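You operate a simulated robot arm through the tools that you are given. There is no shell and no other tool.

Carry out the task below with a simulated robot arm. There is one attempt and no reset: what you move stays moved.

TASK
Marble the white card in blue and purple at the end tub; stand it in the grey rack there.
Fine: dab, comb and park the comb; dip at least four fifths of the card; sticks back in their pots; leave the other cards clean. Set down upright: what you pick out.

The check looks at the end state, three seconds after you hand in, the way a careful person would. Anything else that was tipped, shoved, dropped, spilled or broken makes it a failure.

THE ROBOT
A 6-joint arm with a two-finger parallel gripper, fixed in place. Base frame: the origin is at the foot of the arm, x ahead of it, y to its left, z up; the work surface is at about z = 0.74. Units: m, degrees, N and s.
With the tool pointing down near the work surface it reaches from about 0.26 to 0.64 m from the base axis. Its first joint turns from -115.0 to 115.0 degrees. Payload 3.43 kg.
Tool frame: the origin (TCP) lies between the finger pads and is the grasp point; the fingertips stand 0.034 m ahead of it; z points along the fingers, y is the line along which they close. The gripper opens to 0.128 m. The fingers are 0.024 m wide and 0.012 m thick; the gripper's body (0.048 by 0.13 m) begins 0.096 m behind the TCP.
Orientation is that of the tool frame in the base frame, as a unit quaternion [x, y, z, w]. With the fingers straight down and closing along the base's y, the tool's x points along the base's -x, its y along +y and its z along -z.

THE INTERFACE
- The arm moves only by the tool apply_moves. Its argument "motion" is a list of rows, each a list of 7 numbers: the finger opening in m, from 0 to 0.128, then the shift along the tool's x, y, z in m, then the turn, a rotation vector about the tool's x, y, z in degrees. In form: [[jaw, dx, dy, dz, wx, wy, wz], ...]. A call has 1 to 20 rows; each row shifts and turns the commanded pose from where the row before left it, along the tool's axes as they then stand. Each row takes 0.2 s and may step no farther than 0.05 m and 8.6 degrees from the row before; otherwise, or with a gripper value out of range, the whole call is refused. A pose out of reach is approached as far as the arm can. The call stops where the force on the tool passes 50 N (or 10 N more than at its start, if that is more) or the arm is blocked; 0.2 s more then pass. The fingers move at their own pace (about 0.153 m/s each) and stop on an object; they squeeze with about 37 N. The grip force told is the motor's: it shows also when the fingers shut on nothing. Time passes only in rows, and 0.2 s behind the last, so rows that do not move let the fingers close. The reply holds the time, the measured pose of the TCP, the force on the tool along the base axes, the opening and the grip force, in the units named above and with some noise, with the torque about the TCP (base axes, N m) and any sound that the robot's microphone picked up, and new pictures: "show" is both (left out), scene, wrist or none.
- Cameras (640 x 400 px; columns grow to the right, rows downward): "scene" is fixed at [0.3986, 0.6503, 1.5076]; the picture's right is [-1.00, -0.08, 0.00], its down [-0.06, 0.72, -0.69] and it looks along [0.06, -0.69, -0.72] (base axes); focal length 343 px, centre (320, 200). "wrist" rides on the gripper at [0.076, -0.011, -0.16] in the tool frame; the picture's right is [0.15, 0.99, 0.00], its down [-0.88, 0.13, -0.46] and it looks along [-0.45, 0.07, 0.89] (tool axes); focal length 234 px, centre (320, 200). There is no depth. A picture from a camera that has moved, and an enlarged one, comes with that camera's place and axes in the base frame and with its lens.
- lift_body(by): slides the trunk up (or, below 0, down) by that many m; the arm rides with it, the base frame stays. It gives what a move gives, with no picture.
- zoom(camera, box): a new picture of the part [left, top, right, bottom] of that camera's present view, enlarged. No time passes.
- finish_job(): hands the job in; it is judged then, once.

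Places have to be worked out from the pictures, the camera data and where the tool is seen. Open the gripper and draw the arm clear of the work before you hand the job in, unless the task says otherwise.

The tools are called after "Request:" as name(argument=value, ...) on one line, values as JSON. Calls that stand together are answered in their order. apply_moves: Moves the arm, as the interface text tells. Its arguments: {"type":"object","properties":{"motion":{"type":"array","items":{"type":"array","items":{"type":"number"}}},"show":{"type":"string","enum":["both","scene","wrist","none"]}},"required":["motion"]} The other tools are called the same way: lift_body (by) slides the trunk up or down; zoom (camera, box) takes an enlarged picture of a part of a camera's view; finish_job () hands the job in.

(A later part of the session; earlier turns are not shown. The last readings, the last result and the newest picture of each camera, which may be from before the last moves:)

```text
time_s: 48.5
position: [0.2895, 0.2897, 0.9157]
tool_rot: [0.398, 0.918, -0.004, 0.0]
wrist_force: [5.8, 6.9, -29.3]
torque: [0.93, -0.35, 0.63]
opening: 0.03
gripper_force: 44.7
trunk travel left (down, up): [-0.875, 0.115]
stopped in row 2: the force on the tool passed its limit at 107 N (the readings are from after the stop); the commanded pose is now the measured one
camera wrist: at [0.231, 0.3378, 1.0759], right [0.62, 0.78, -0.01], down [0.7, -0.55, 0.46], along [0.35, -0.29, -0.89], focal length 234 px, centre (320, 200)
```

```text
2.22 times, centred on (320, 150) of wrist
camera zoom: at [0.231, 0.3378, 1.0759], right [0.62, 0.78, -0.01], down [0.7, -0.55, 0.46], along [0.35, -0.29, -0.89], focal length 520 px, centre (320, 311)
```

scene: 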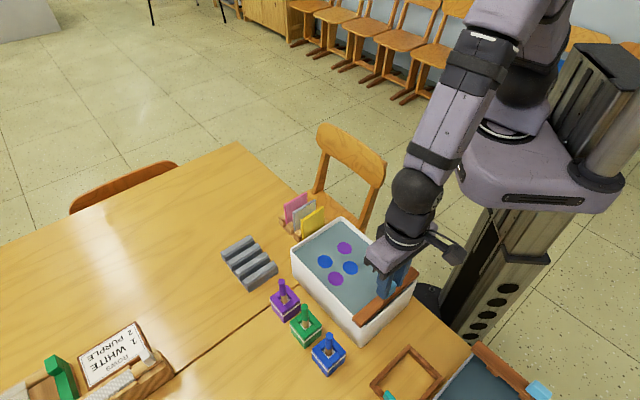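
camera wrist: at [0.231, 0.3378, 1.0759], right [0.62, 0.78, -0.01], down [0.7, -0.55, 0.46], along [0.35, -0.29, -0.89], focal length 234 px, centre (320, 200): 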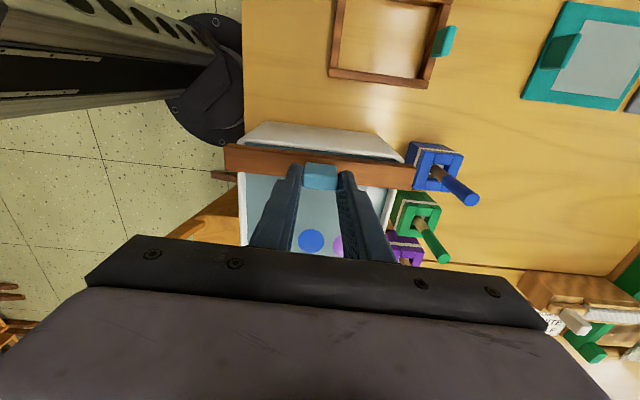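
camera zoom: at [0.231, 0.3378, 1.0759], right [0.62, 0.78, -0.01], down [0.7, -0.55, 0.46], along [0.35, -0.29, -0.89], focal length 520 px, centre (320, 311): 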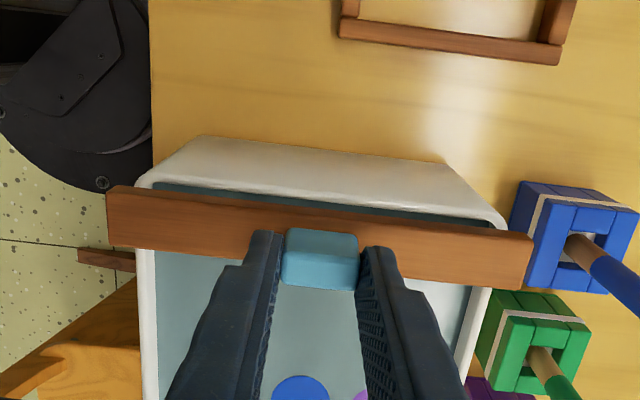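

The lift was blocked: the comb runs captive on the tub's rim and the fingers just slid up its handle; the tub and comb look unmoved. So it must be slid along the tub, not lifted. I'll open, back off upward and yaw 90° so the fingers can fork the handle along the sliding direction.

Request:
apply_moves(motion=[[0.03, 0, 0, 0.0, 0, 0, 0], [0.06, 0, 0, 0, 0, 0, 0], [0.06, 0, 0, 0, 0, 0, 0], [0.06, 0, 0, -0.03, 0, 0, 0], [0.06, 0, 0, -0.04, 0, 0, 0], [0.06, 0, 0, -0.03, 0, 0, 0], [0.06, 0, 0, 0, 0, 0, 0]], show="both")

Request:
zoom(camera="scene", box=[270, 200, 440, 360])

Request:
zoom(camera="wrist", box=[200, 60, 440, 240])

```text
time_s: 50.1
position: [0.2881, 0.2895, 1.018]
tool_rot: [0.399, 0.917, -0.004, -0.001]
wrist_force: [-0.7, -0.3, -1.2]
torque: [-0.04, -0.01, 0.04]
opening: 0.0601
gripper_force: 0.1
trunk travel left (down, up): [-0.875, 0.115]
camera wrist: at [0.2297, 0.3363, 1.1789], right [0.62, 0.78, -0.01], down [0.7, -0.55, 0.46], along [0.35, -0.29, -0.89], focal length 234 px, centre (320, 200)
```

scene: 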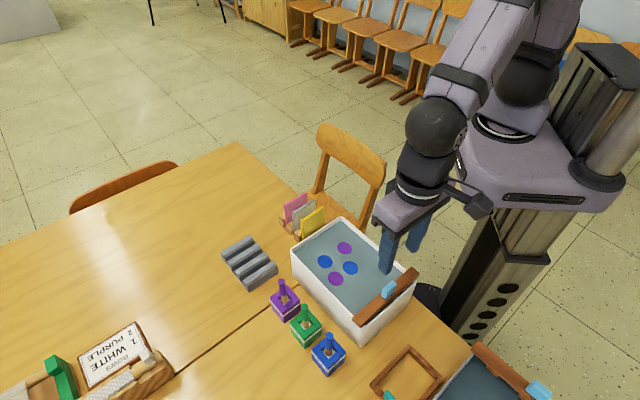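
wrist: 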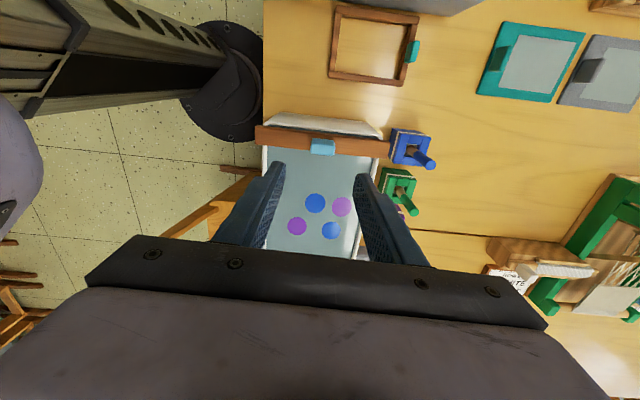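

```text
2.50 times, centred on (355, 280) of scene
camera zoom: at [0.3986, 0.6503, 1.5076], right [-1.0, -0.08, 0.0], down [-0.06, 0.72, -0.69], along [0.06, -0.69, -0.72], focal length 858 px, centre (232, 0)
```

zoom: 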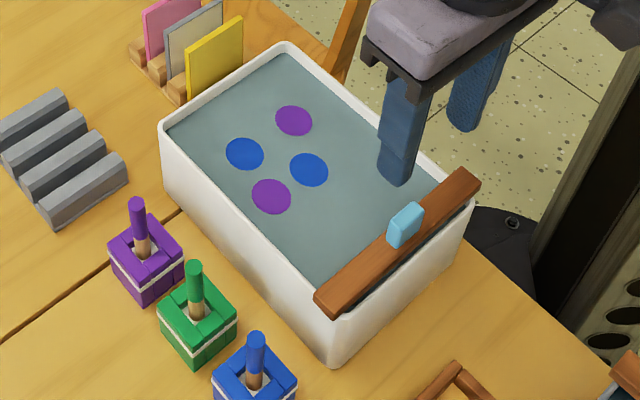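

```text
2.22 times, centred on (320, 150) of wrist
camera zoom: at [0.2297, 0.3363, 1.1789], right [0.62, 0.78, -0.01], down [0.7, -0.55, 0.46], along [0.35, -0.29, -0.89], focal length 520 px, centre (320, 311)
```

zoom: 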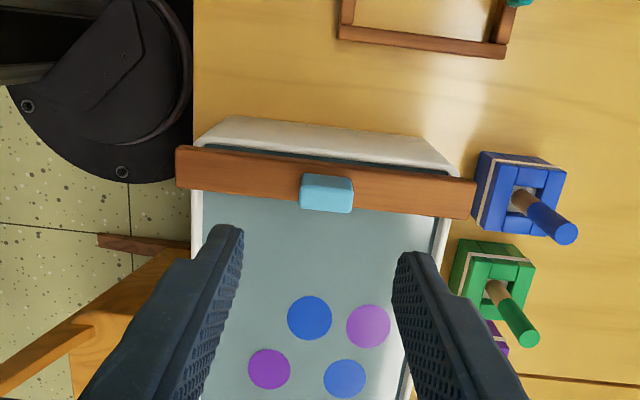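

Nothing was disturbed. Now I'll yaw the tool −90° at this height so the jaws open along the tub's long axis.

Request:
apply_moves(motion=[[0.06, 0, 0, 0, 0, 0, -8.5], [0.06, 0, 0, 0, 0, 0, -8.5], [0.06, 0, 0, 0, 0, 0, -8.5], [0.06, 0, 0, 0, 0, 0, -8.5], [0.06, 0, 0, 0, 0, 0, -8.5], [0.06, 0, 0, 0, 0, 0, -8.5], [0.06, 0, 0, 0, 0, 0, -8.5], [0.06, 0, 0, 0, 0, 0, -8.5], [0.06, 0, 0, 0, 0, 0, -8.5], [0.06, 0, 0, 0, 0, 0, -8.5], [0.06, 0, 0, 0, 0, 0, -4.5], [0.06, 0, 0, 0, 0, 0, 0]], show="both")

Request:
zoom(camera="wrist", box=[200, 60, 440, 240])

```text
time_s: 52.7
position: [0.2881, 0.2882, 1.0169]
tool_rot: [-0.364, 0.931, -0.001, -0.004]
wrist_force: [-0.8, -0.2, -0.3]
torque: [-0.04, 0.04, 0.0]
opening: 0.06
gripper_force: 0.0
trunk travel left (down, up): [-0.875, 0.115]
camera wrist: at [0.2411, 0.2289, 1.1788], right [-0.78, 0.63, 0.0], down [0.56, 0.7, 0.45], along [0.28, 0.35, -0.89], focal length 234 px, centre (320, 200)
```

scene: 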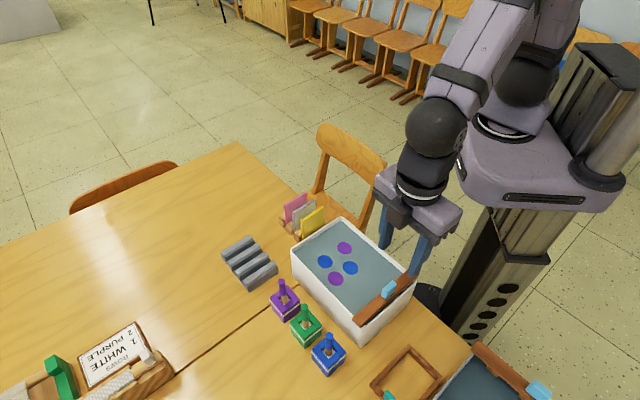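
wrist: 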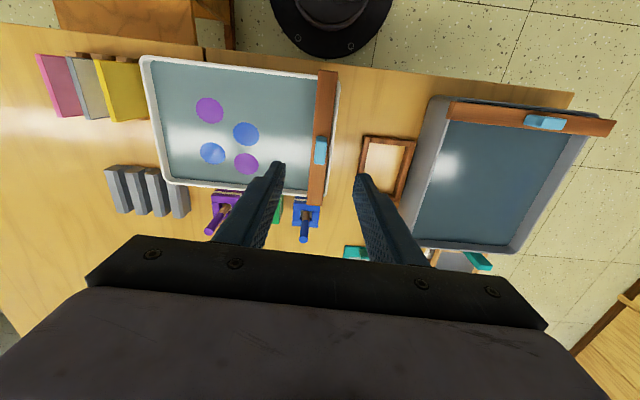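

```text
2.22 times, centred on (320, 150) of wrist
camera zoom: at [0.2411, 0.2289, 1.1788], right [-0.78, 0.63, 0.0], down [0.56, 0.7, 0.45], along [0.28, 0.35, -0.89], focal length 520 px, centre (320, 311)
```

zoom: 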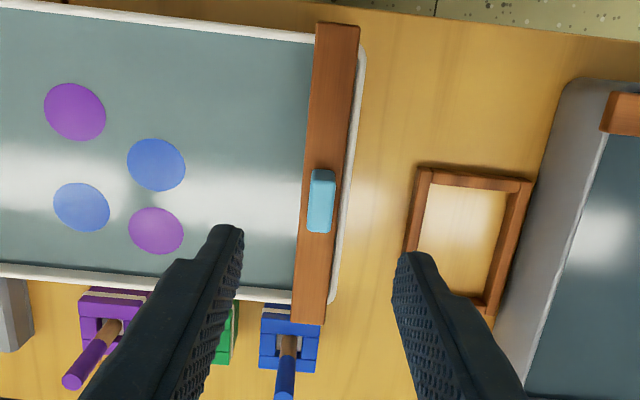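

The jaws now open along the tub axis, and the handle sits right under the TCP. Bar and rim directions indicate the station is turned 45°, so I'll trim the yaw by −2.3° and descend over the handle.

Request:
apply_moves(motion=[[0.06, 0, 0, 0, 0, 0, -2.26], [0.06, 0, 0.001, 0.04, 0, 0, 0], [0.06, 0, 0, 0.03, 0, 0, 0], [0.06, 0, 0, 0, 0, 0, 0]], show="none")

Request:
zoom(camera="wrist", box=[220, 60, 420, 240])

Request:
zoom(camera="scene", box=[340, 230, 440, 320])

```text
time_s: 53.7
position: [0.2863, 0.289, 0.9481]
tool_rot: [-0.381, 0.925, -0.002, -0.002]
wrist_force: [0.0, 0.7, 0.8]
torque: [0.01, 0.01, 0.0]
opening: 0.0602
gripper_force: 0.0
trunk travel left (down, up): [-0.875, 0.115]
```

```text
2.22 times, centred on (320, 150) of wrist
camera zoom: at [0.2416, 0.2267, 1.1088], right [-0.8, 0.6, 0.0], down [0.53, 0.72, 0.45], along [0.27, 0.36, -0.89], focal length 520 px, centre (320, 311)
```

zoom: 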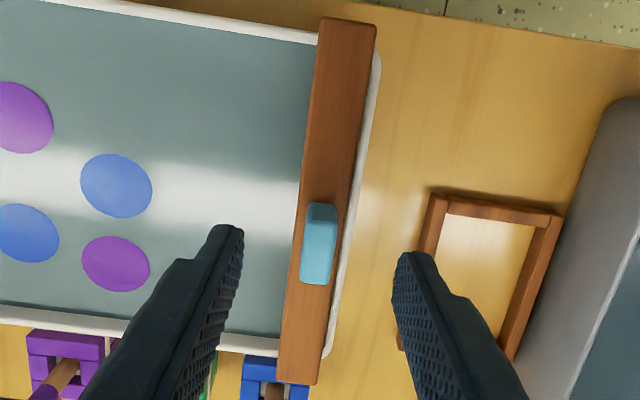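

```text
4.44 times, centred on (390, 275) of scene
camera zoom: at [0.3986, 0.6503, 1.5076], right [-1.0, -0.08, 0.0], down [-0.06, 0.72, -0.69], along [0.06, -0.69, -0.72], focal length 1526 px, centre (9, -133)
```

zoom: 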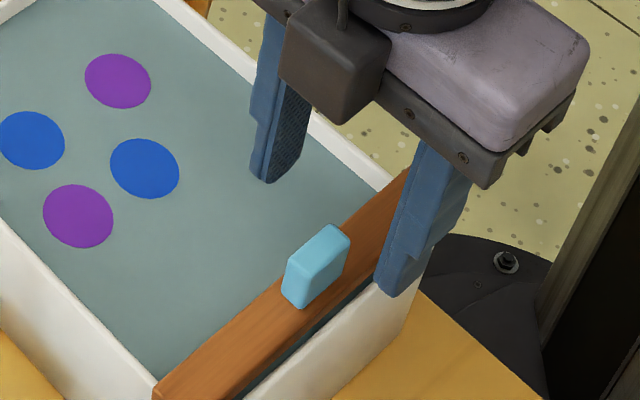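

The handle is centred between the jaws across its thickness; I'll shift 6 mm along the bar, descend so the tips are just above the bar, and close the jaw to a loose fork of 20 mm.

Request:
apply_moves(motion=[[0.06, -0.006, 0, 0, 0, 0, 0], [0.06, 0, 0, 0.02, 0, 0, 0], [0.06, 0, 0, 0.015, 0, 0, 0], [0.06, 0, 0, 0.0085, 0, 0, 0], [0.06, 0, 0, 0, 0, 0, 0], [0.03, 0, 0, 0, 0, 0, 0], [0.03, 0, 0, 0, 0, 0, 0]], show="none")

Request:
zoom(camera="wrist", box=[240, 100, 400, 230])

Request:
zoom(camera="scene", box=[340, 230, 440, 320])

```text
time_s: 55.3
position: [0.2901, 0.2917, 0.9051]
tool_rot: [-0.38, 0.925, -0.002, -0.004]
wrist_force: [-0.5, -0.3, 1.3]
torque: [0.03, -0.01, 0.0]
opening: 0.03
gripper_force: 0.1
trunk travel left (down, up): [-0.875, 0.115]
```

```text
3.08 times, centred on (320, 165) of wrist
camera zoom: at [0.246, 0.2309, 1.0658], right [-0.8, 0.6, 0.0], down [0.54, 0.72, 0.45], along [0.27, 0.36, -0.89], focal length 720 px, centre (320, 308)
```

zoom: 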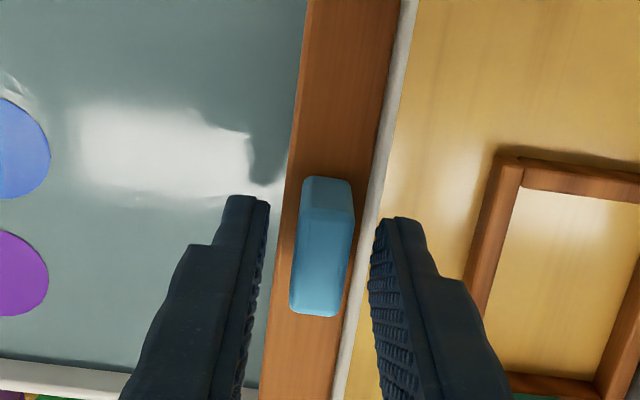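

```text
4.44 times, centred on (390, 275) of scene
camera zoom: at [0.3986, 0.6503, 1.5076], right [-1.0, -0.08, 0.0], down [-0.06, 0.72, -0.69], along [0.06, -0.69, -0.72], focal length 1526 px, centre (9, -133)
```

zoom: 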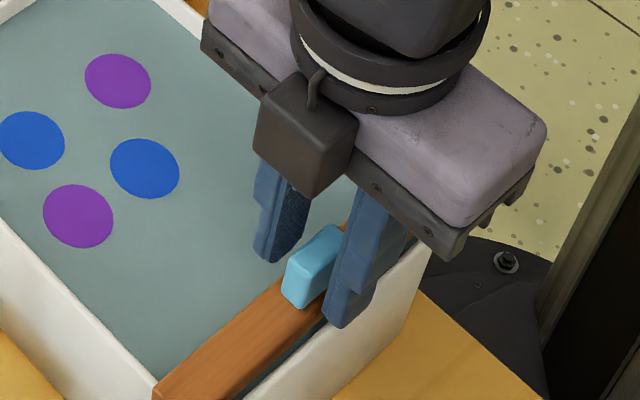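

The fork is around the handle with the tips above the bar. I'll tighten it to 20 mm and begin pushing the comb along the bath (−y of the tool) with a short test stroke.

Request:
apply_moves(motion=[[0.02, 0, 0, 0, 0, 0, 0], [0.02, 0, 0, 0, 0, 0, 0], [0.02, 0, -0.008, 0, 0, 0, 0], [0.02, 0, -0.01, 0, 0, 0, 0], [0.02, 0, -0.01, 0, 0, 0, 0], [0.02, 0, -0.01, 0, 0, 0, 0], [0.02, 0, 0, 0, 0, 0, 0]], show="none")

Request:
zoom(camera="wrist", box=[220, 60, 420, 240])

Request:
zoom(camera="scene", box=[280, 200, 440, 350])

```text
time_s: 56.9
position: [0.3176, 0.2659, 0.9043]
tool_rot: [-0.38, 0.925, -0.002, -0.003]
wrist_force: [-0.7, 0.1, 0.0]
torque: [0.0, 0.0, 0.07]
opening: 0.0198
gripper_force: 0.1
trunk travel left (down, up): [-0.875, 0.115]
```

```text
2.22 times, centred on (320, 150) of wrist
camera zoom: at [0.273, 0.2042, 1.0656], right [-0.8, 0.6, 0.0], down [0.53, 0.72, 0.45], along [0.27, 0.36, -0.89], focal length 520 px, centre (320, 311)
```

zoom: 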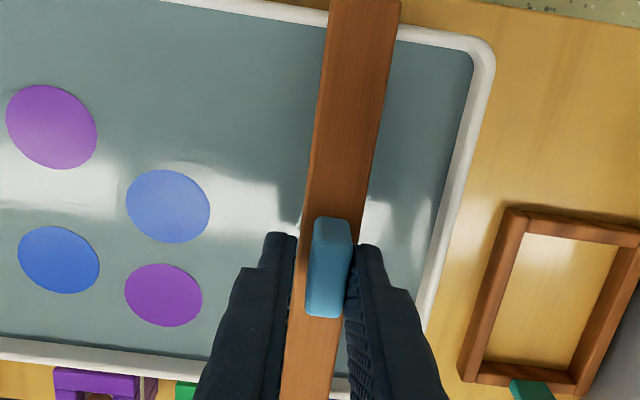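

```text
2.67 times, centred on (360, 275) of scene
camera zoom: at [0.3986, 0.6503, 1.5076], right [-1.0, -0.08, 0.0], down [-0.06, 0.72, -0.69], along [0.06, -0.69, -0.72], focal length 915 px, centre (213, 0)
```

zoom: 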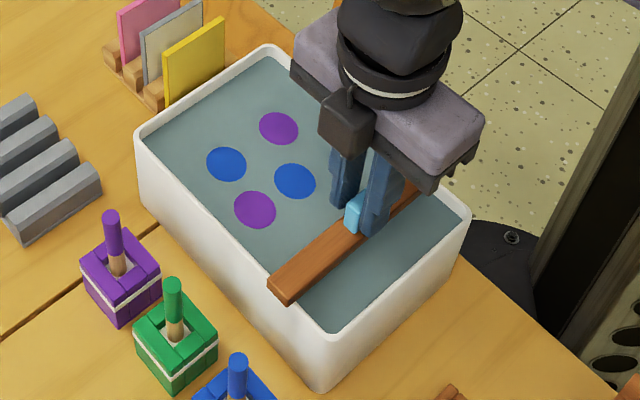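

The comb slides freely with almost no force. I'll continue the stroke through the dabs.

Request:
apply_moves(motion=[[0.02, 0, -0.0125, 0, 0, 0, 0], [0.02, 0, -0.0125, 0, 0, 0, 0], [0.02, 0, -0.0125, 0, 0, 0, 0], [0.02, 0, -0.0125, 0, 0, 0, 0], [0.02, 0, -0.0125, 0, 0, 0, 0], [0.02, 0, -0.0125, 0, 0, 0, 0], [0.02, 0, 0, 0, 0, 0, 0]], show="none")

Request:
zoom(camera="wrist", box=[220, 60, 420, 240])

Request:
zoom(camera="scene", box=[280, 200, 440, 350])

```text
time_s: 58.5
position: [0.3697, 0.2145, 0.9046]
tool_rot: [-0.381, 0.925, -0.003, -0.003]
wrist_force: [-0.1, -0.5, -0.1]
torque: [-0.04, -0.01, 0.02]
opening: 0.0202
gripper_force: 0.0
trunk travel left (down, up): [-0.875, 0.115]
```

```text
2.22 times, centred on (320, 150) of wrist
camera zoom: at [0.3257, 0.1508, 1.0658], right [-0.8, 0.6, 0.0], down [0.54, 0.72, 0.45], along [0.27, 0.36, -0.89], focal length 520 px, centre (320, 311)
```

zoom: 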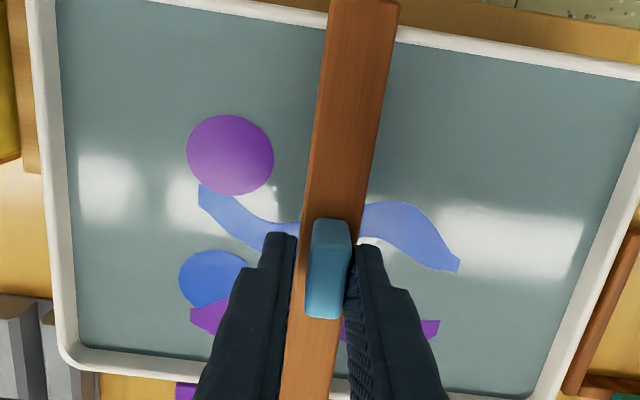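

```text
2.67 times, centred on (360, 275) of scene
camera zoom: at [0.3986, 0.6503, 1.5076], right [-1.0, -0.08, 0.0], down [-0.06, 0.72, -0.69], along [0.06, -0.69, -0.72], focal length 915 px, centre (213, 0)
```

zoom: 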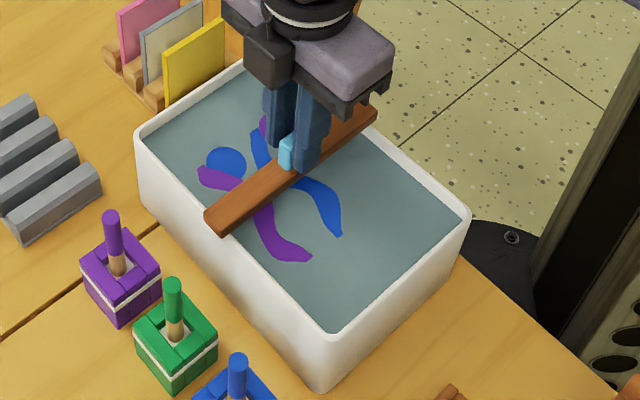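

The comb is drawing the dabs into swirls. I'll carry the stroke on toward the far end.

Request:
apply_moves(motion=[[0.02, 0, -0.0125, 0, 0, 0, 0], [0.02, 0, -0.0125, 0, 0, 0, 0], [0.02, 0, -0.0125, 0, 0, 0, 0], [0.02, 0, -0.0125, 0, 0, 0, 0], [0.02, 0, -0.0125, 0, 0, 0, 0], [0.02, 0, -0.0125, 0, 0, 0, 0], [0.02, 0, 0, 0, 0, 0, 0]], show="none")

Request:
zoom(camera="wrist", box=[220, 60, 420, 240])

Request:
zoom(camera="scene", box=[280, 200, 440, 350])

```text
time_s: 60.1
position: [0.423, 0.1584, 0.9043]
tool_rot: [-0.381, 0.925, -0.002, -0.003]
wrist_force: [-0.5, 0.0, -0.3]
torque: [-0.07, 0.02, -0.02]
opening: 0.02
gripper_force: 0.0
trunk travel left (down, up): [-0.875, 0.115]
```

```text
2.22 times, centred on (320, 150) of wrist
camera zoom: at [0.3788, 0.0979, 1.0658], right [-0.8, 0.6, 0.0], down [0.53, 0.72, 0.45], along [0.27, 0.36, -0.89], focal length 520 px, centre (320, 311)
```

zoom: 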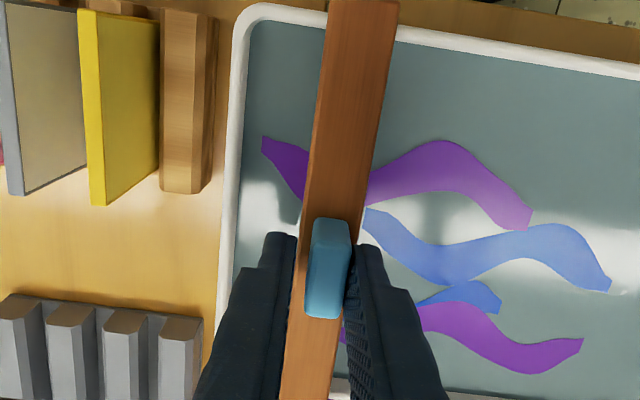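

```text
2.67 times, centred on (360, 275) of scene
camera zoom: at [0.3986, 0.6503, 1.5076], right [-1.0, -0.08, 0.0], down [-0.06, 0.72, -0.69], along [0.06, -0.69, -0.72], focal length 915 px, centre (213, 0)
```

zoom: 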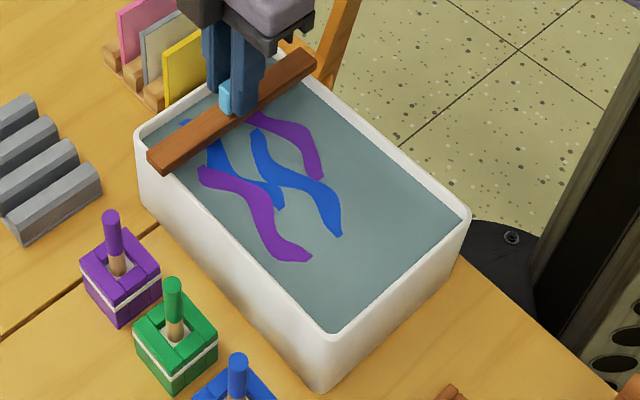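

Nearly all of the pattern is combed; I'll push 1.5 cm further, then draw the comb back toward its parking end.

Request:
apply_moves(motion=[[0.02, 0, -0.0075, 0, 0, 0, 0], [0.02, 0, -0.0075, 0, 0, 0, 0], [0.02, 0, 0, 0, 0, 0, 0], [0.02, 0, 0.0125, 0, 0, 0, 0], [0.02, 0, 0.0125, 0, 0, 0, 0], [0.02, 0, 0.0125, 0, 0, 0, 0], [0.02, 0, 0.0125, 0, 0, 0, 0], [0.02, 0, 0.0125, 0, 0, 0, 0], [0.02, 0, 0.0125, 0, 0, 0, 0], [0.02, 0, 0.0125, 0, 0, 0, 0], [0.02, 0, 0.0125, 0, 0, 0, 0], [0.02, 0, 0.0125, 0, 0, 0, 0], [0.02, 0, 0.0125, 0, 0, 0, 0], [0.02, 0, 0.0125, 0, 0, 0, 0], [0.02, 0, 0.0125, 0, 0, 0, 0], [0.02, 0, 0, 0, 0, 0, 0]], show="none")

Request:
zoom(camera="wrist", box=[220, 60, 420, 240])

Request:
zoom(camera="scene", box=[280, 200, 440, 350])

```text
time_s: 63.5
position: [0.3287, 0.2554, 0.9058]
tool_rot: [-0.381, 0.924, -0.002, -0.003]
wrist_force: [-0.4, 0.1, -0.3]
torque: [-0.05, 0.01, -0.03]
opening: 0.0201
gripper_force: 0.0
trunk travel left (down, up): [-0.875, 0.115]
```

```text
2.22 times, centred on (320, 150) of wrist
camera zoom: at [0.2839, 0.1936, 1.066], right [-0.8, 0.6, 0.0], down [0.54, 0.72, 0.45], along [0.27, 0.36, -0.89], focal length 520 px, centre (320, 311)
```

zoom: 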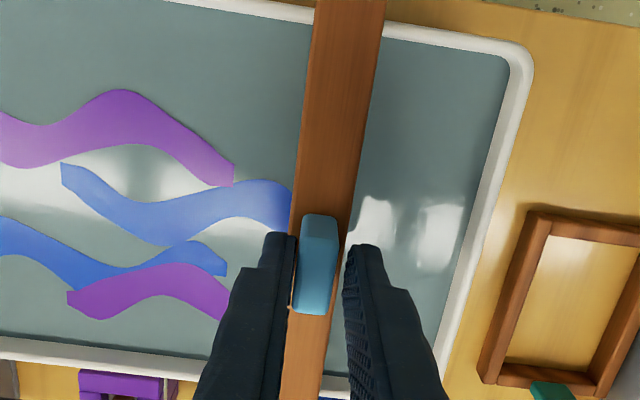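

```text
2.67 times, centred on (360, 275) of scene
camera zoom: at [0.3986, 0.6503, 1.5076], right [-1.0, -0.08, 0.0], down [-0.06, 0.72, -0.69], along [0.06, -0.69, -0.72], focal length 915 px, centre (213, 0)
```

zoom: 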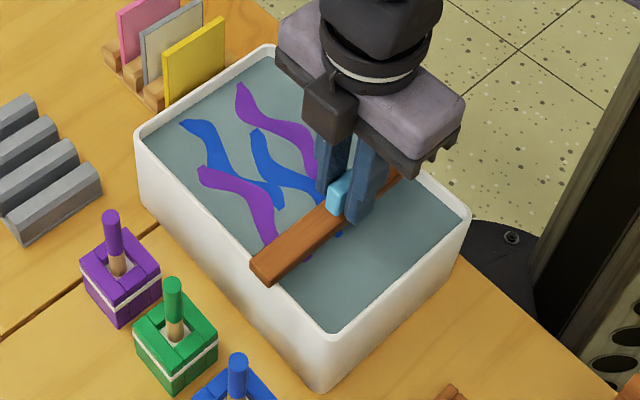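

Swirls in both colours look good. I'll push the comb the remaining ~5.5 cm back to its original parking place, slowing near the end.

Request:
apply_moves(motion=[[0.02, 0, 0.0125, 0, 0, 0, 0], [0.02, 0, 0.0125, 0, 0, 0, 0], [0.02, 0, 0.0125, 0, 0, 0, 0], [0.02, 0, 0.01, 0, 0, 0, 0], [0.02, 0, 0, 0, 0, 0, 0]], show="none")

Request:
zoom(camera="wrist", box=[220, 60, 420, 240])

Request:
zoom(camera="scene", box=[280, 200, 440, 350])

```text
time_s: 64.7
position: [0.2946, 0.2884, 0.905]
tool_rot: [-0.381, 0.924, -0.003, -0.004]
wrist_force: [0.8, 0.2, 0.1]
torque: [0.02, 0.01, 0.03]
opening: 0.02
gripper_force: 0.1
trunk travel left (down, up): [-0.875, 0.115]
```

```text
2.22 times, centred on (320, 150) of wrist
camera zoom: at [0.25, 0.227, 1.0657], right [-0.8, 0.6, 0.0], down [0.54, 0.72, 0.45], along [0.27, 0.36, -0.89], focal length 520 px, centre (320, 311)
```

zoom: 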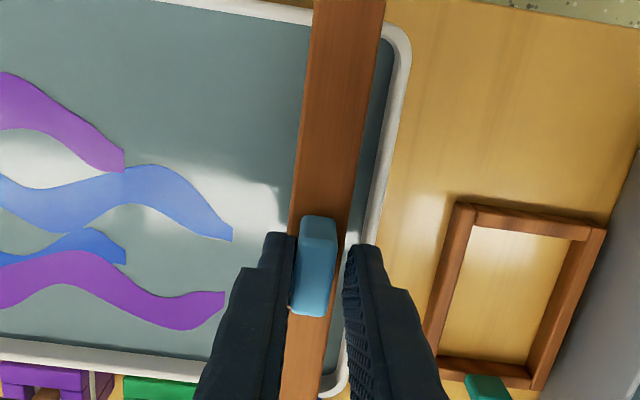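

```text
2.67 times, centred on (360, 275) of scene
camera zoom: at [0.3986, 0.6503, 1.5076], right [-1.0, -0.08, 0.0], down [-0.06, 0.72, -0.69], along [0.06, -0.69, -0.72], focal length 915 px, centre (213, 0)
```

zoom: 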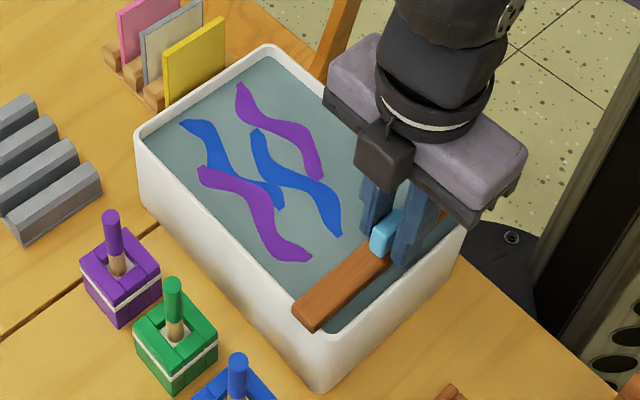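

About 8 mm remain to the original parking spot; I'll creep it there and watch the force.

Request:
apply_moves(motion=[[0.02, 0, 0.003, 0, 0, 0, 0], [0.02, 0, 0.003, 0, 0, 0, 0], [0.02, 0, 0.002, 0, 0, 0, 0], [0.02, 0, 0, 0, 0, 0, 0]], show="none")

Request:
zoom(camera="scene", box=[270, 200, 440, 360])

Request:
zoom(camera="wrist", box=[220, 60, 420, 240])

```text
time_s: 65.7
position: [0.2897, 0.2938, 0.9027]
tool_rot: [-0.382, 0.924, -0.003, -0.003]
wrist_force: [0.2, -0.2, -0.1]
torque: [0.02, -0.01, 0.0]
opening: 0.0197
gripper_force: 0.2
trunk travel left (down, up): [-0.875, 0.115]
```

```text
2.50 times, centred on (355, 280) of scene
camera zoom: at [0.3986, 0.6503, 1.5076], right [-1.0, -0.08, 0.0], down [-0.06, 0.72, -0.69], along [0.06, -0.69, -0.72], focal length 858 px, centre (232, 0)
```

zoom: 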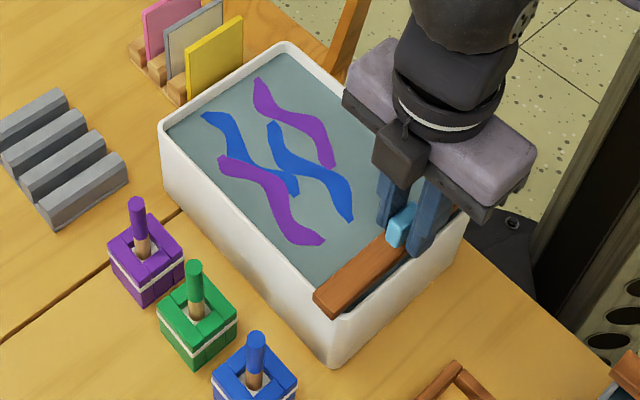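

```text
2.22 times, centred on (320, 150) of wrist
camera zoom: at [0.2449, 0.233, 1.0654], right [-0.8, 0.6, 0.0], down [0.54, 0.72, 0.45], along [0.27, 0.36, -0.89], focal length 520 px, centre (320, 311)
```

zoom: 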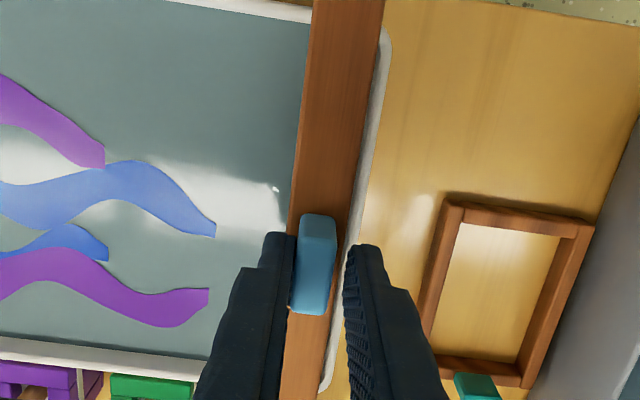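

The comb is back exactly where it started. I'll open, rise, and move back over the tub toward the card holder for a clear look at the cards.

Request:
apply_moves(motion=[[0.04, 0, 0, 0, 0, 0, 0], [0.04, 0, 0, -0.03, 0, 0, 0], [0.04, 0, 0, -0.04, 0, 0, 0], [0.04, 0, 0, -0.04, 0, 0, 0], [0.04, 0, -0.045, 0, 0, 0, 0], [0.04, 0, -0.045, 0, 0, 0, 0], [0.04, 0, -0.045, 0, 0, 0, 0], [0.04, 0, -0.045, 0, 0, 0, 0], [0.04, 0, 0, 0, 0, 0, 0]], show="both")

Request:
zoom(camera="wrist", box=[120, 60, 320, 240])

Request:
zoom(camera="scene", box=[270, 180, 350, 250])

```text
time_s: 67.7
position: [0.4174, 0.1671, 1.0131]
tool_rot: [-0.381, 0.925, -0.002, -0.003]
wrist_force: [0.1, 0.1, 0.6]
torque: [-0.02, -0.02, 0.02]
opening: 0.04
gripper_force: 0.0
trunk travel left (down, up): [-0.875, 0.115]
camera wrist: at [0.3725, 0.1053, 1.1758], right [-0.8, 0.6, 0.0], down [0.53, 0.72, 0.45], along [0.27, 0.36, -0.89], focal length 234 px, centre (320, 200)
```

scene: 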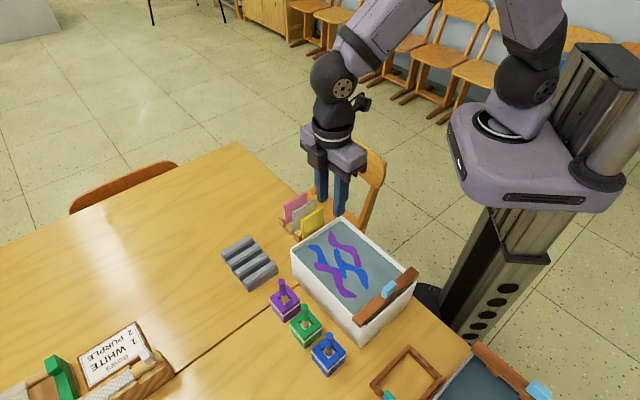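
wrist: 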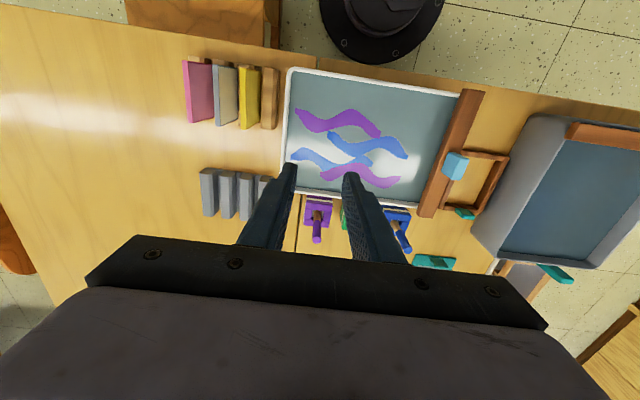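

```text
2.22 times, centred on (220, 150) of wrist
camera zoom: at [0.3725, 0.1053, 1.1758], right [-0.8, 0.6, 0.0], down [0.53, 0.72, 0.45], along [0.27, 0.36, -0.89], focal length 520 px, centre (542, 311)
```

zoom: 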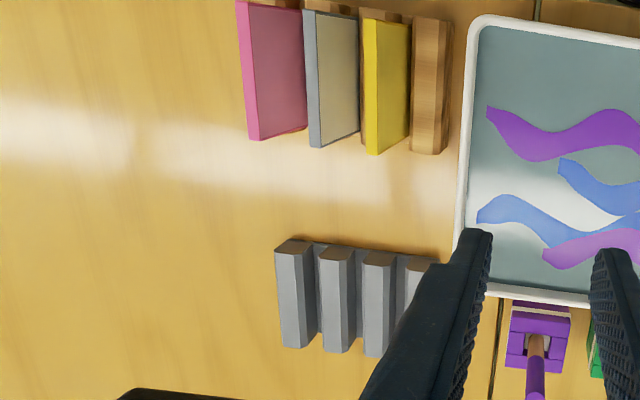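

```text
5.71 times, centred on (310, 215) of scene
camera zoom: at [0.3986, 0.6503, 1.5076], right [-1.0, -0.08, 0.0], down [-0.06, 0.72, -0.69], along [0.06, -0.69, -0.72], focal length 1962 px, centre (377, 114)
```

zoom: 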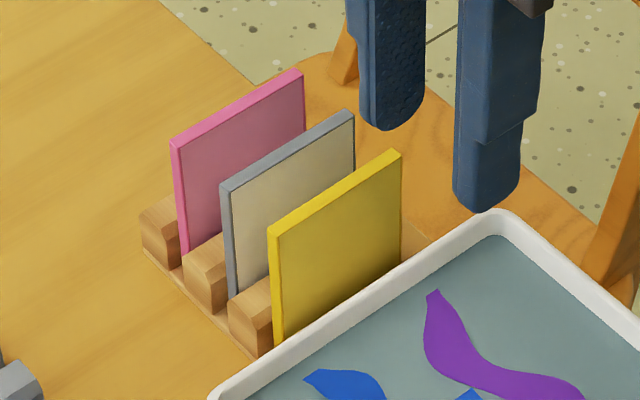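

The pink, white (grey-edged) and yellow cards stand about 35 mm apart. The white card's top edge centres at ≈(0.4905, 0.0415, 0.843), running at 45°. I'll move above it with a 28 mm jaw and descend to just above the card tops.

Request:
apply_moves(motion=[[0.028, 0.0091, -0.0352, 0, 0, 0, 0], [0.028, 0.0091, -0.0352, 0, 0, 0, 0], [0.028, 0.0091, -0.0352, 0, 0, 0, 0], [0.028, 0.0091, -0.0352, 0, 0, 0, 0], [0.028, 0, 0, 0.04, 0, 0, 0], [0.028, 0, 0, 0.04, 0, 0, 0], [0.028, 0, 0, 0, 0, 0, 0]], show="both")

Request:
zoom(camera="wrist", box=[240, 100, 400, 240])

Request:
zoom(camera="scene", box=[270, 170, 350, 240])

```text
time_s: 69.3
position: [0.4889, 0.0427, 0.9352]
tool_rot: [-0.381, 0.925, -0.002, -0.003]
wrist_force: [-0.5, -0.5, 0.4]
torque: [0.02, -0.02, -0.02]
opening: 0.0278
gripper_force: 0.0
trunk travel left (down, up): [-0.875, 0.115]
camera wrist: at [0.4438, -0.0182, 1.0959], right [-0.8, 0.6, 0.0], down [0.53, 0.72, 0.45], along [0.27, 0.36, -0.89], focal length 234 px, centre (320, 200)
```

scene: 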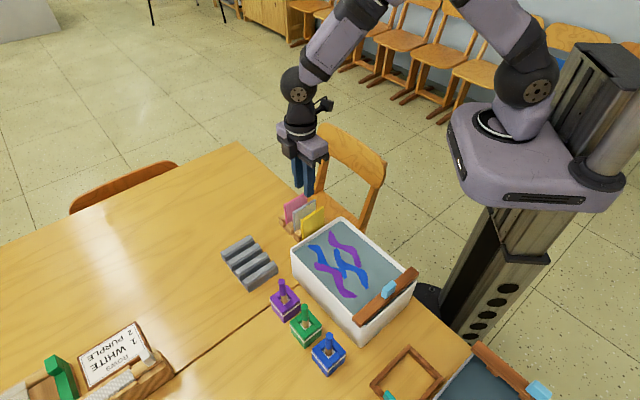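
wrist: 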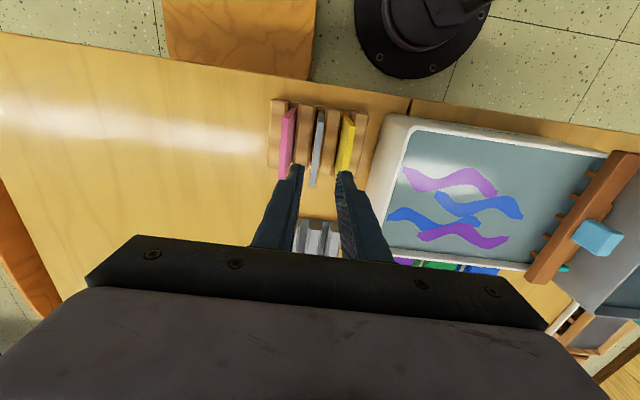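

```text
2.86 times, centred on (320, 170) of wrist
camera zoom: at [0.4438, -0.0182, 1.0959], right [-0.8, 0.6, 0.0], down [0.53, 0.72, 0.45], along [0.27, 0.36, -0.89], focal length 669 px, centre (320, 286)
```

zoom: 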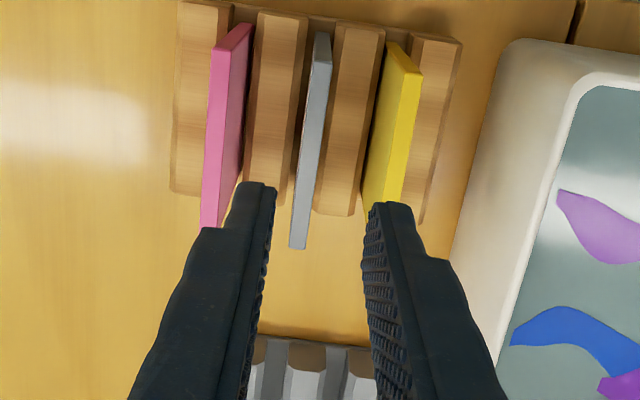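

```text
5.71 times, centred on (310, 205) of scene
camera zoom: at [0.3986, 0.6503, 1.5076], right [-1.0, -0.08, 0.0], down [-0.06, 0.72, -0.69], along [0.06, -0.69, -0.72], focal length 1962 px, centre (377, 171)
```

zoom: 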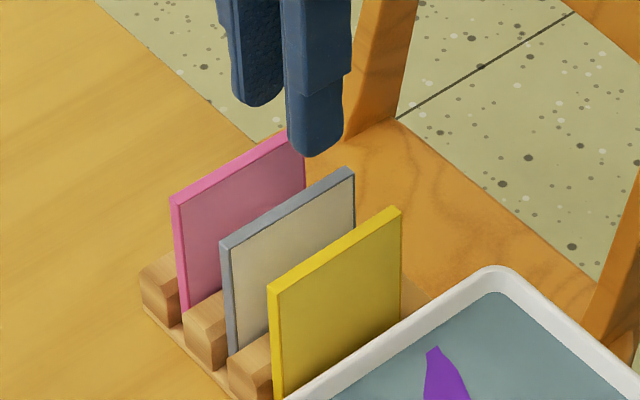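

The white card's top edge is about 3 mm toward −y and 5 mm toward +x of the tool axis. I'll correct and descend until the tips are just above the card tops for a final check.

Request:
apply_moves(motion=[[0.028, 0.005, -0.003, 0, 0, 0, 0], [0.028, 0, 0, 0.025, 0, 0, 0], [0.028, 0, 0, 0.023, 0, 0, 0], [0.028, 0, 0, 0, 0, 0, 0]], show="none")

Request:
zoom(camera="wrist", box=[240, 100, 400, 240])

Request:
zoom(camera="scene", box=[270, 170, 350, 240])

```text
time_s: 70.3
position: [0.4881, 0.0376, 0.8862]
tool_rot: [-0.381, 0.925, -0.002, -0.003]
wrist_force: [-0.4, 0.0, -0.1]
torque: [-0.02, -0.01, 0.0]
opening: 0.0281
gripper_force: 0.0
trunk travel left (down, up): [-0.875, 0.115]
```

```text
2.86 times, centred on (320, 170) of wrist
camera zoom: at [0.4428, -0.0252, 1.0484], right [-0.8, 0.6, 0.0], down [0.53, 0.72, 0.45], along [0.27, 0.36, -0.89], focal length 669 px, centre (320, 286)
```

zoom: 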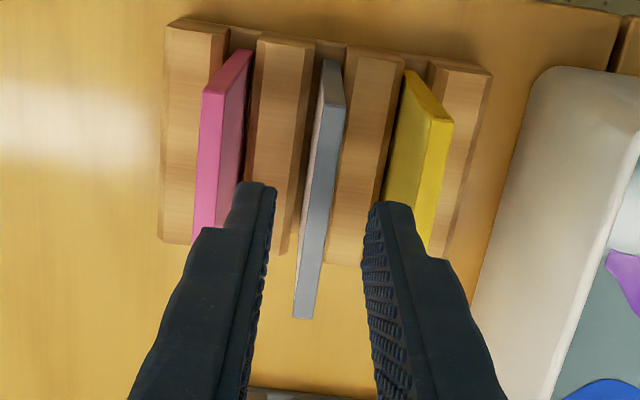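

```text
5.71 times, centred on (310, 205) of scene
camera zoom: at [0.3986, 0.6503, 1.5076], right [-1.0, -0.08, 0.0], down [-0.06, 0.72, -0.69], along [0.06, -0.69, -0.72], focal length 1962 px, centre (377, 171)
```

zoom: 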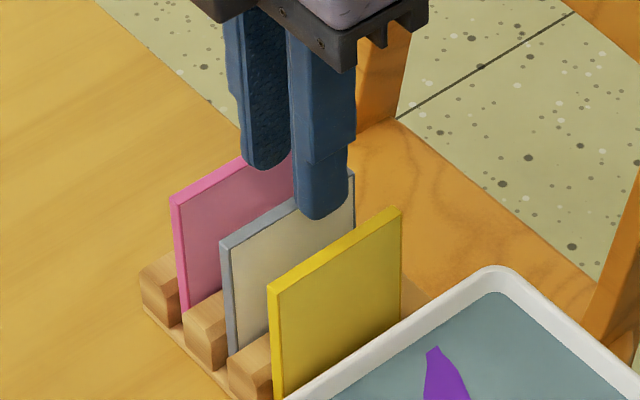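

The card is centred across the jaw; yellow is the closer neighbour, so I'll narrow the jaw to 20 mm, shift 3 mm along the card, and descend 1 cm to check clearance.

Request:
apply_moves(motion=[[0.02, -0.003, -0.0005, 0, 0, 0, 0], [0.02, 0, 0, 0.01, 0, 0, 0], [0.02, 0, 0, 0, 0, 0, 0]], show="none")

Request:
zoom(camera="wrist", box=[260, 120, 380, 230])

Request:
zoom(camera="scene", box=[280, 180, 340, 230])

```text
time_s: 71.1
position: [0.49, 0.0367, 0.8763]
tool_rot: [-0.381, 0.924, -0.002, -0.002]
wrist_force: [-0.7, 0.5, 0.6]
torque: [0.02, -0.01, -0.01]
opening: 0.0199
gripper_force: 0.0
trunk travel left (down, up): [-0.875, 0.115]
```

```text
3.64 times, centred on (320, 175) of wrist
camera zoom: at [0.4452, -0.024, 1.0383], right [-0.8, 0.6, 0.0], down [0.53, 0.72, 0.45], along [0.27, 0.36, -0.89], focal length 852 px, centre (320, 291)
```

zoom: 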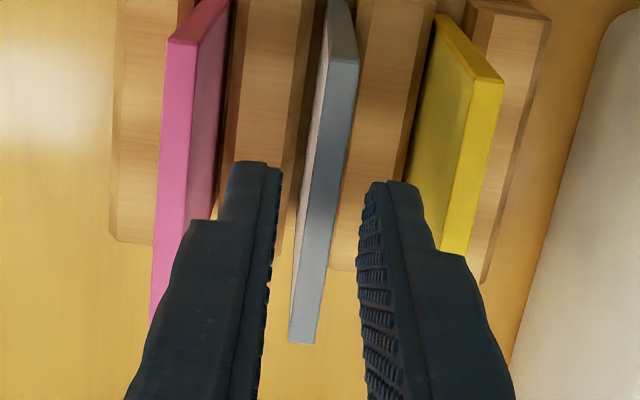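

```text
8.00 times, centred on (310, 205) of scene
camera zoom: at [0.3986, 0.6503, 1.5076], right [-1.0, -0.08, 0.0], down [-0.06, 0.72, -0.69], along [0.06, -0.69, -0.72], focal length 2746 px, centre (400, 160)
```

zoom: 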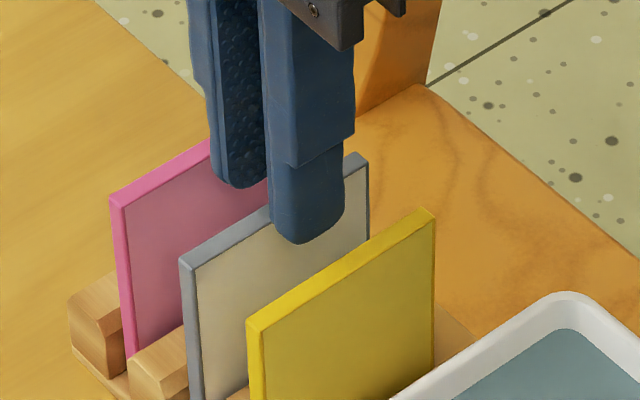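

Clearances to pink and yellow are even on both sides. I'll descend so the tips overlap the card by ~2 cm, then close.

Request:
apply_moves(motion=[[0.02, 0, 0, 0.01, 0, 0, 0], [0.02, 0, 0, 0.009, 0, 0, 0], [0.02, 0, 0, 0, 0, 0, 0], [0.0, 0, 0, 0, 0, 0, 0], [0.0, 0, 0, 0, 0, 0, 0], [0.0, 0, 0, 0, 0, 0, 0]], show="none")

Request:
zoom(camera="wrist", box=[260, 120, 380, 230])

Request:
zoom(camera="scene", box=[270, 180, 350, 250])

```text
time_s: 72.5
position: [0.49, 0.0369, 0.8573]
tool_rot: [-0.381, 0.925, -0.002, -0.003]
wrist_force: [-0.1, 0.4, 0.1]
torque: [0.02, 0.0, -0.02]
opening: 0.0051
gripper_force: 36.6
trunk travel left (down, up): [-0.875, 0.115]
```

```text
3.64 times, centred on (320, 175) of wrist
camera zoom: at [0.4456, -0.0241, 1.019], right [-0.8, 0.6, 0.0], down [0.54, 0.72, 0.45], along [0.27, 0.36, -0.89], focal length 852 px, centre (320, 291)
```

zoom: 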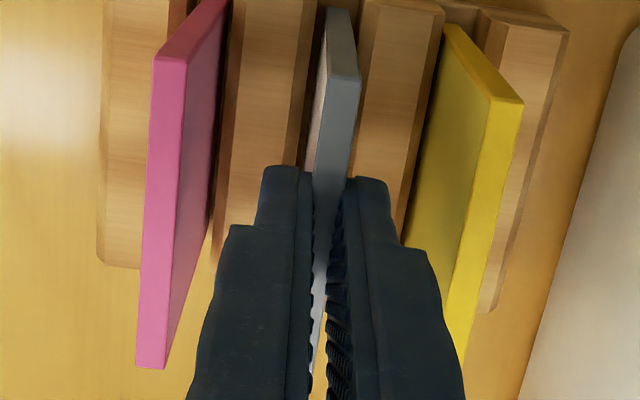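

```text
5.71 times, centred on (310, 215) of scene
camera zoom: at [0.3986, 0.6503, 1.5076], right [-1.0, -0.08, 0.0], down [-0.06, 0.72, -0.69], along [0.06, -0.69, -0.72], focal length 1962 px, centre (377, 114)
```

zoom: 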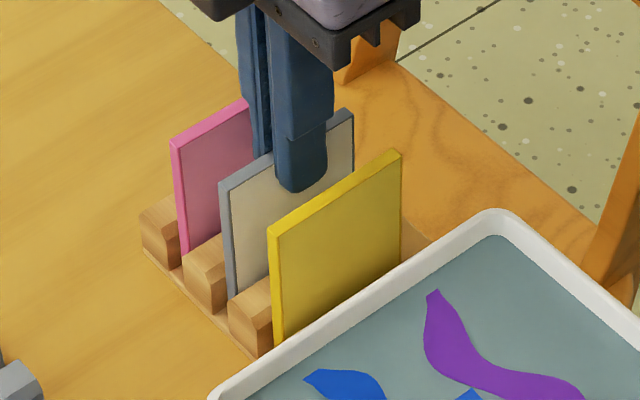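

White card gripped (5 mm thick, 36.6 N). I'll lift it straight up out of the holder by 13 cm.

Request:
apply_moves(motion=[[0.0, 0, 0, -0.01, 0, 0, 0], [0.0, 0, 0, -0.02, 0, 0, 0], [0.0, 0, 0, -0.03, 0, 0, 0], [0.0, 0, 0, -0.035, 0, 0, 0], [0.0, 0, 0, -0.035, 0, 0, 0], [0.0, 0, 0, 0, 0, 0, 0]], show="both")

Request:
zoom(camera="scene", box=[250, 150, 390, 270])

Request:
zoom(camera="wrist", box=[240, 80, 400, 240])

```text
time_s: 73.9
position: [0.4912, 0.0379, 0.9883]
tool_rot: [-0.381, 0.924, -0.003, -0.003]
wrist_force: [-0.5, 0.2, -0.6]
torque: [-0.01, -0.02, -0.03]
opening: 0.005
gripper_force: 36.6
trunk travel left (down, up): [-0.875, 0.115]
camera wrist: at [0.4468, -0.0233, 1.1493], right [-0.8, 0.6, 0.0], down [0.54, 0.72, 0.45], along [0.27, 0.36, -0.89], focal length 234 px, centre (320, 200)
```

scene: 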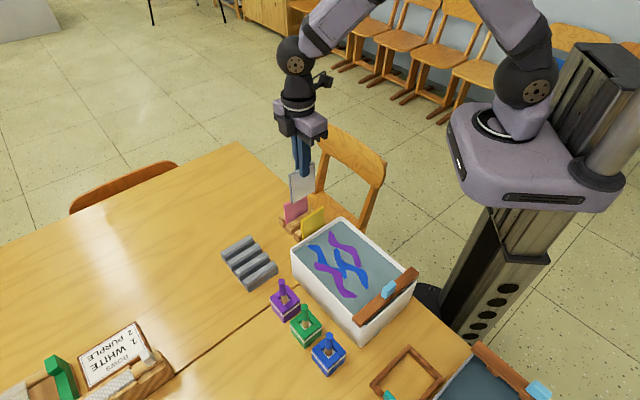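
wrist: 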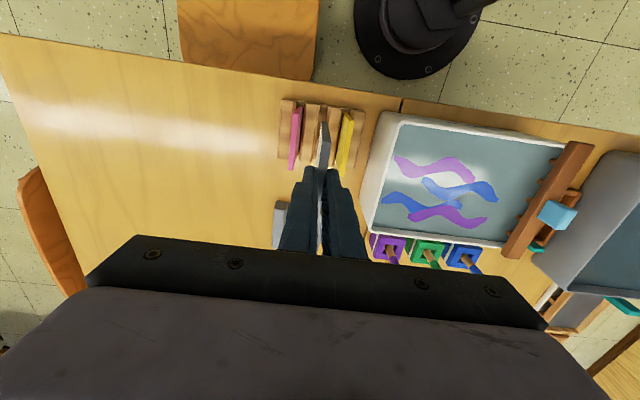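

```text
3.33 times, centred on (320, 210) of scene
camera zoom: at [0.3986, 0.6503, 1.5076], right [-1.0, -0.08, 0.0], down [-0.06, 0.72, -0.69], along [0.06, -0.69, -0.72], focal length 1144 px, centre (320, 167)
```

zoom: 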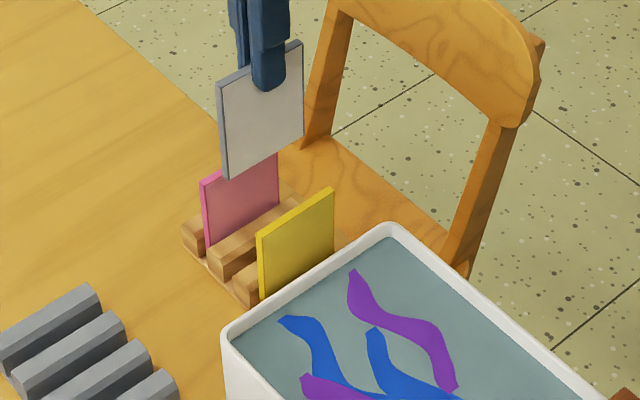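

```text
2.50 times, centred on (320, 160) of wrist
camera zoom: at [0.4468, -0.0233, 1.1493], right [-0.8, 0.6, 0.0], down [0.54, 0.72, 0.45], along [0.27, 0.36, -0.89], focal length 585 px, centre (320, 300)
```

zoom: 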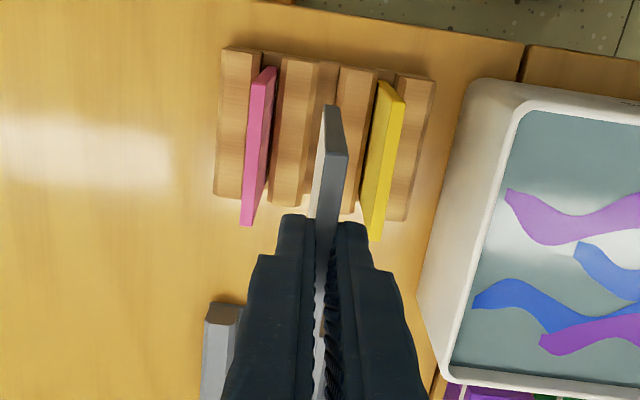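

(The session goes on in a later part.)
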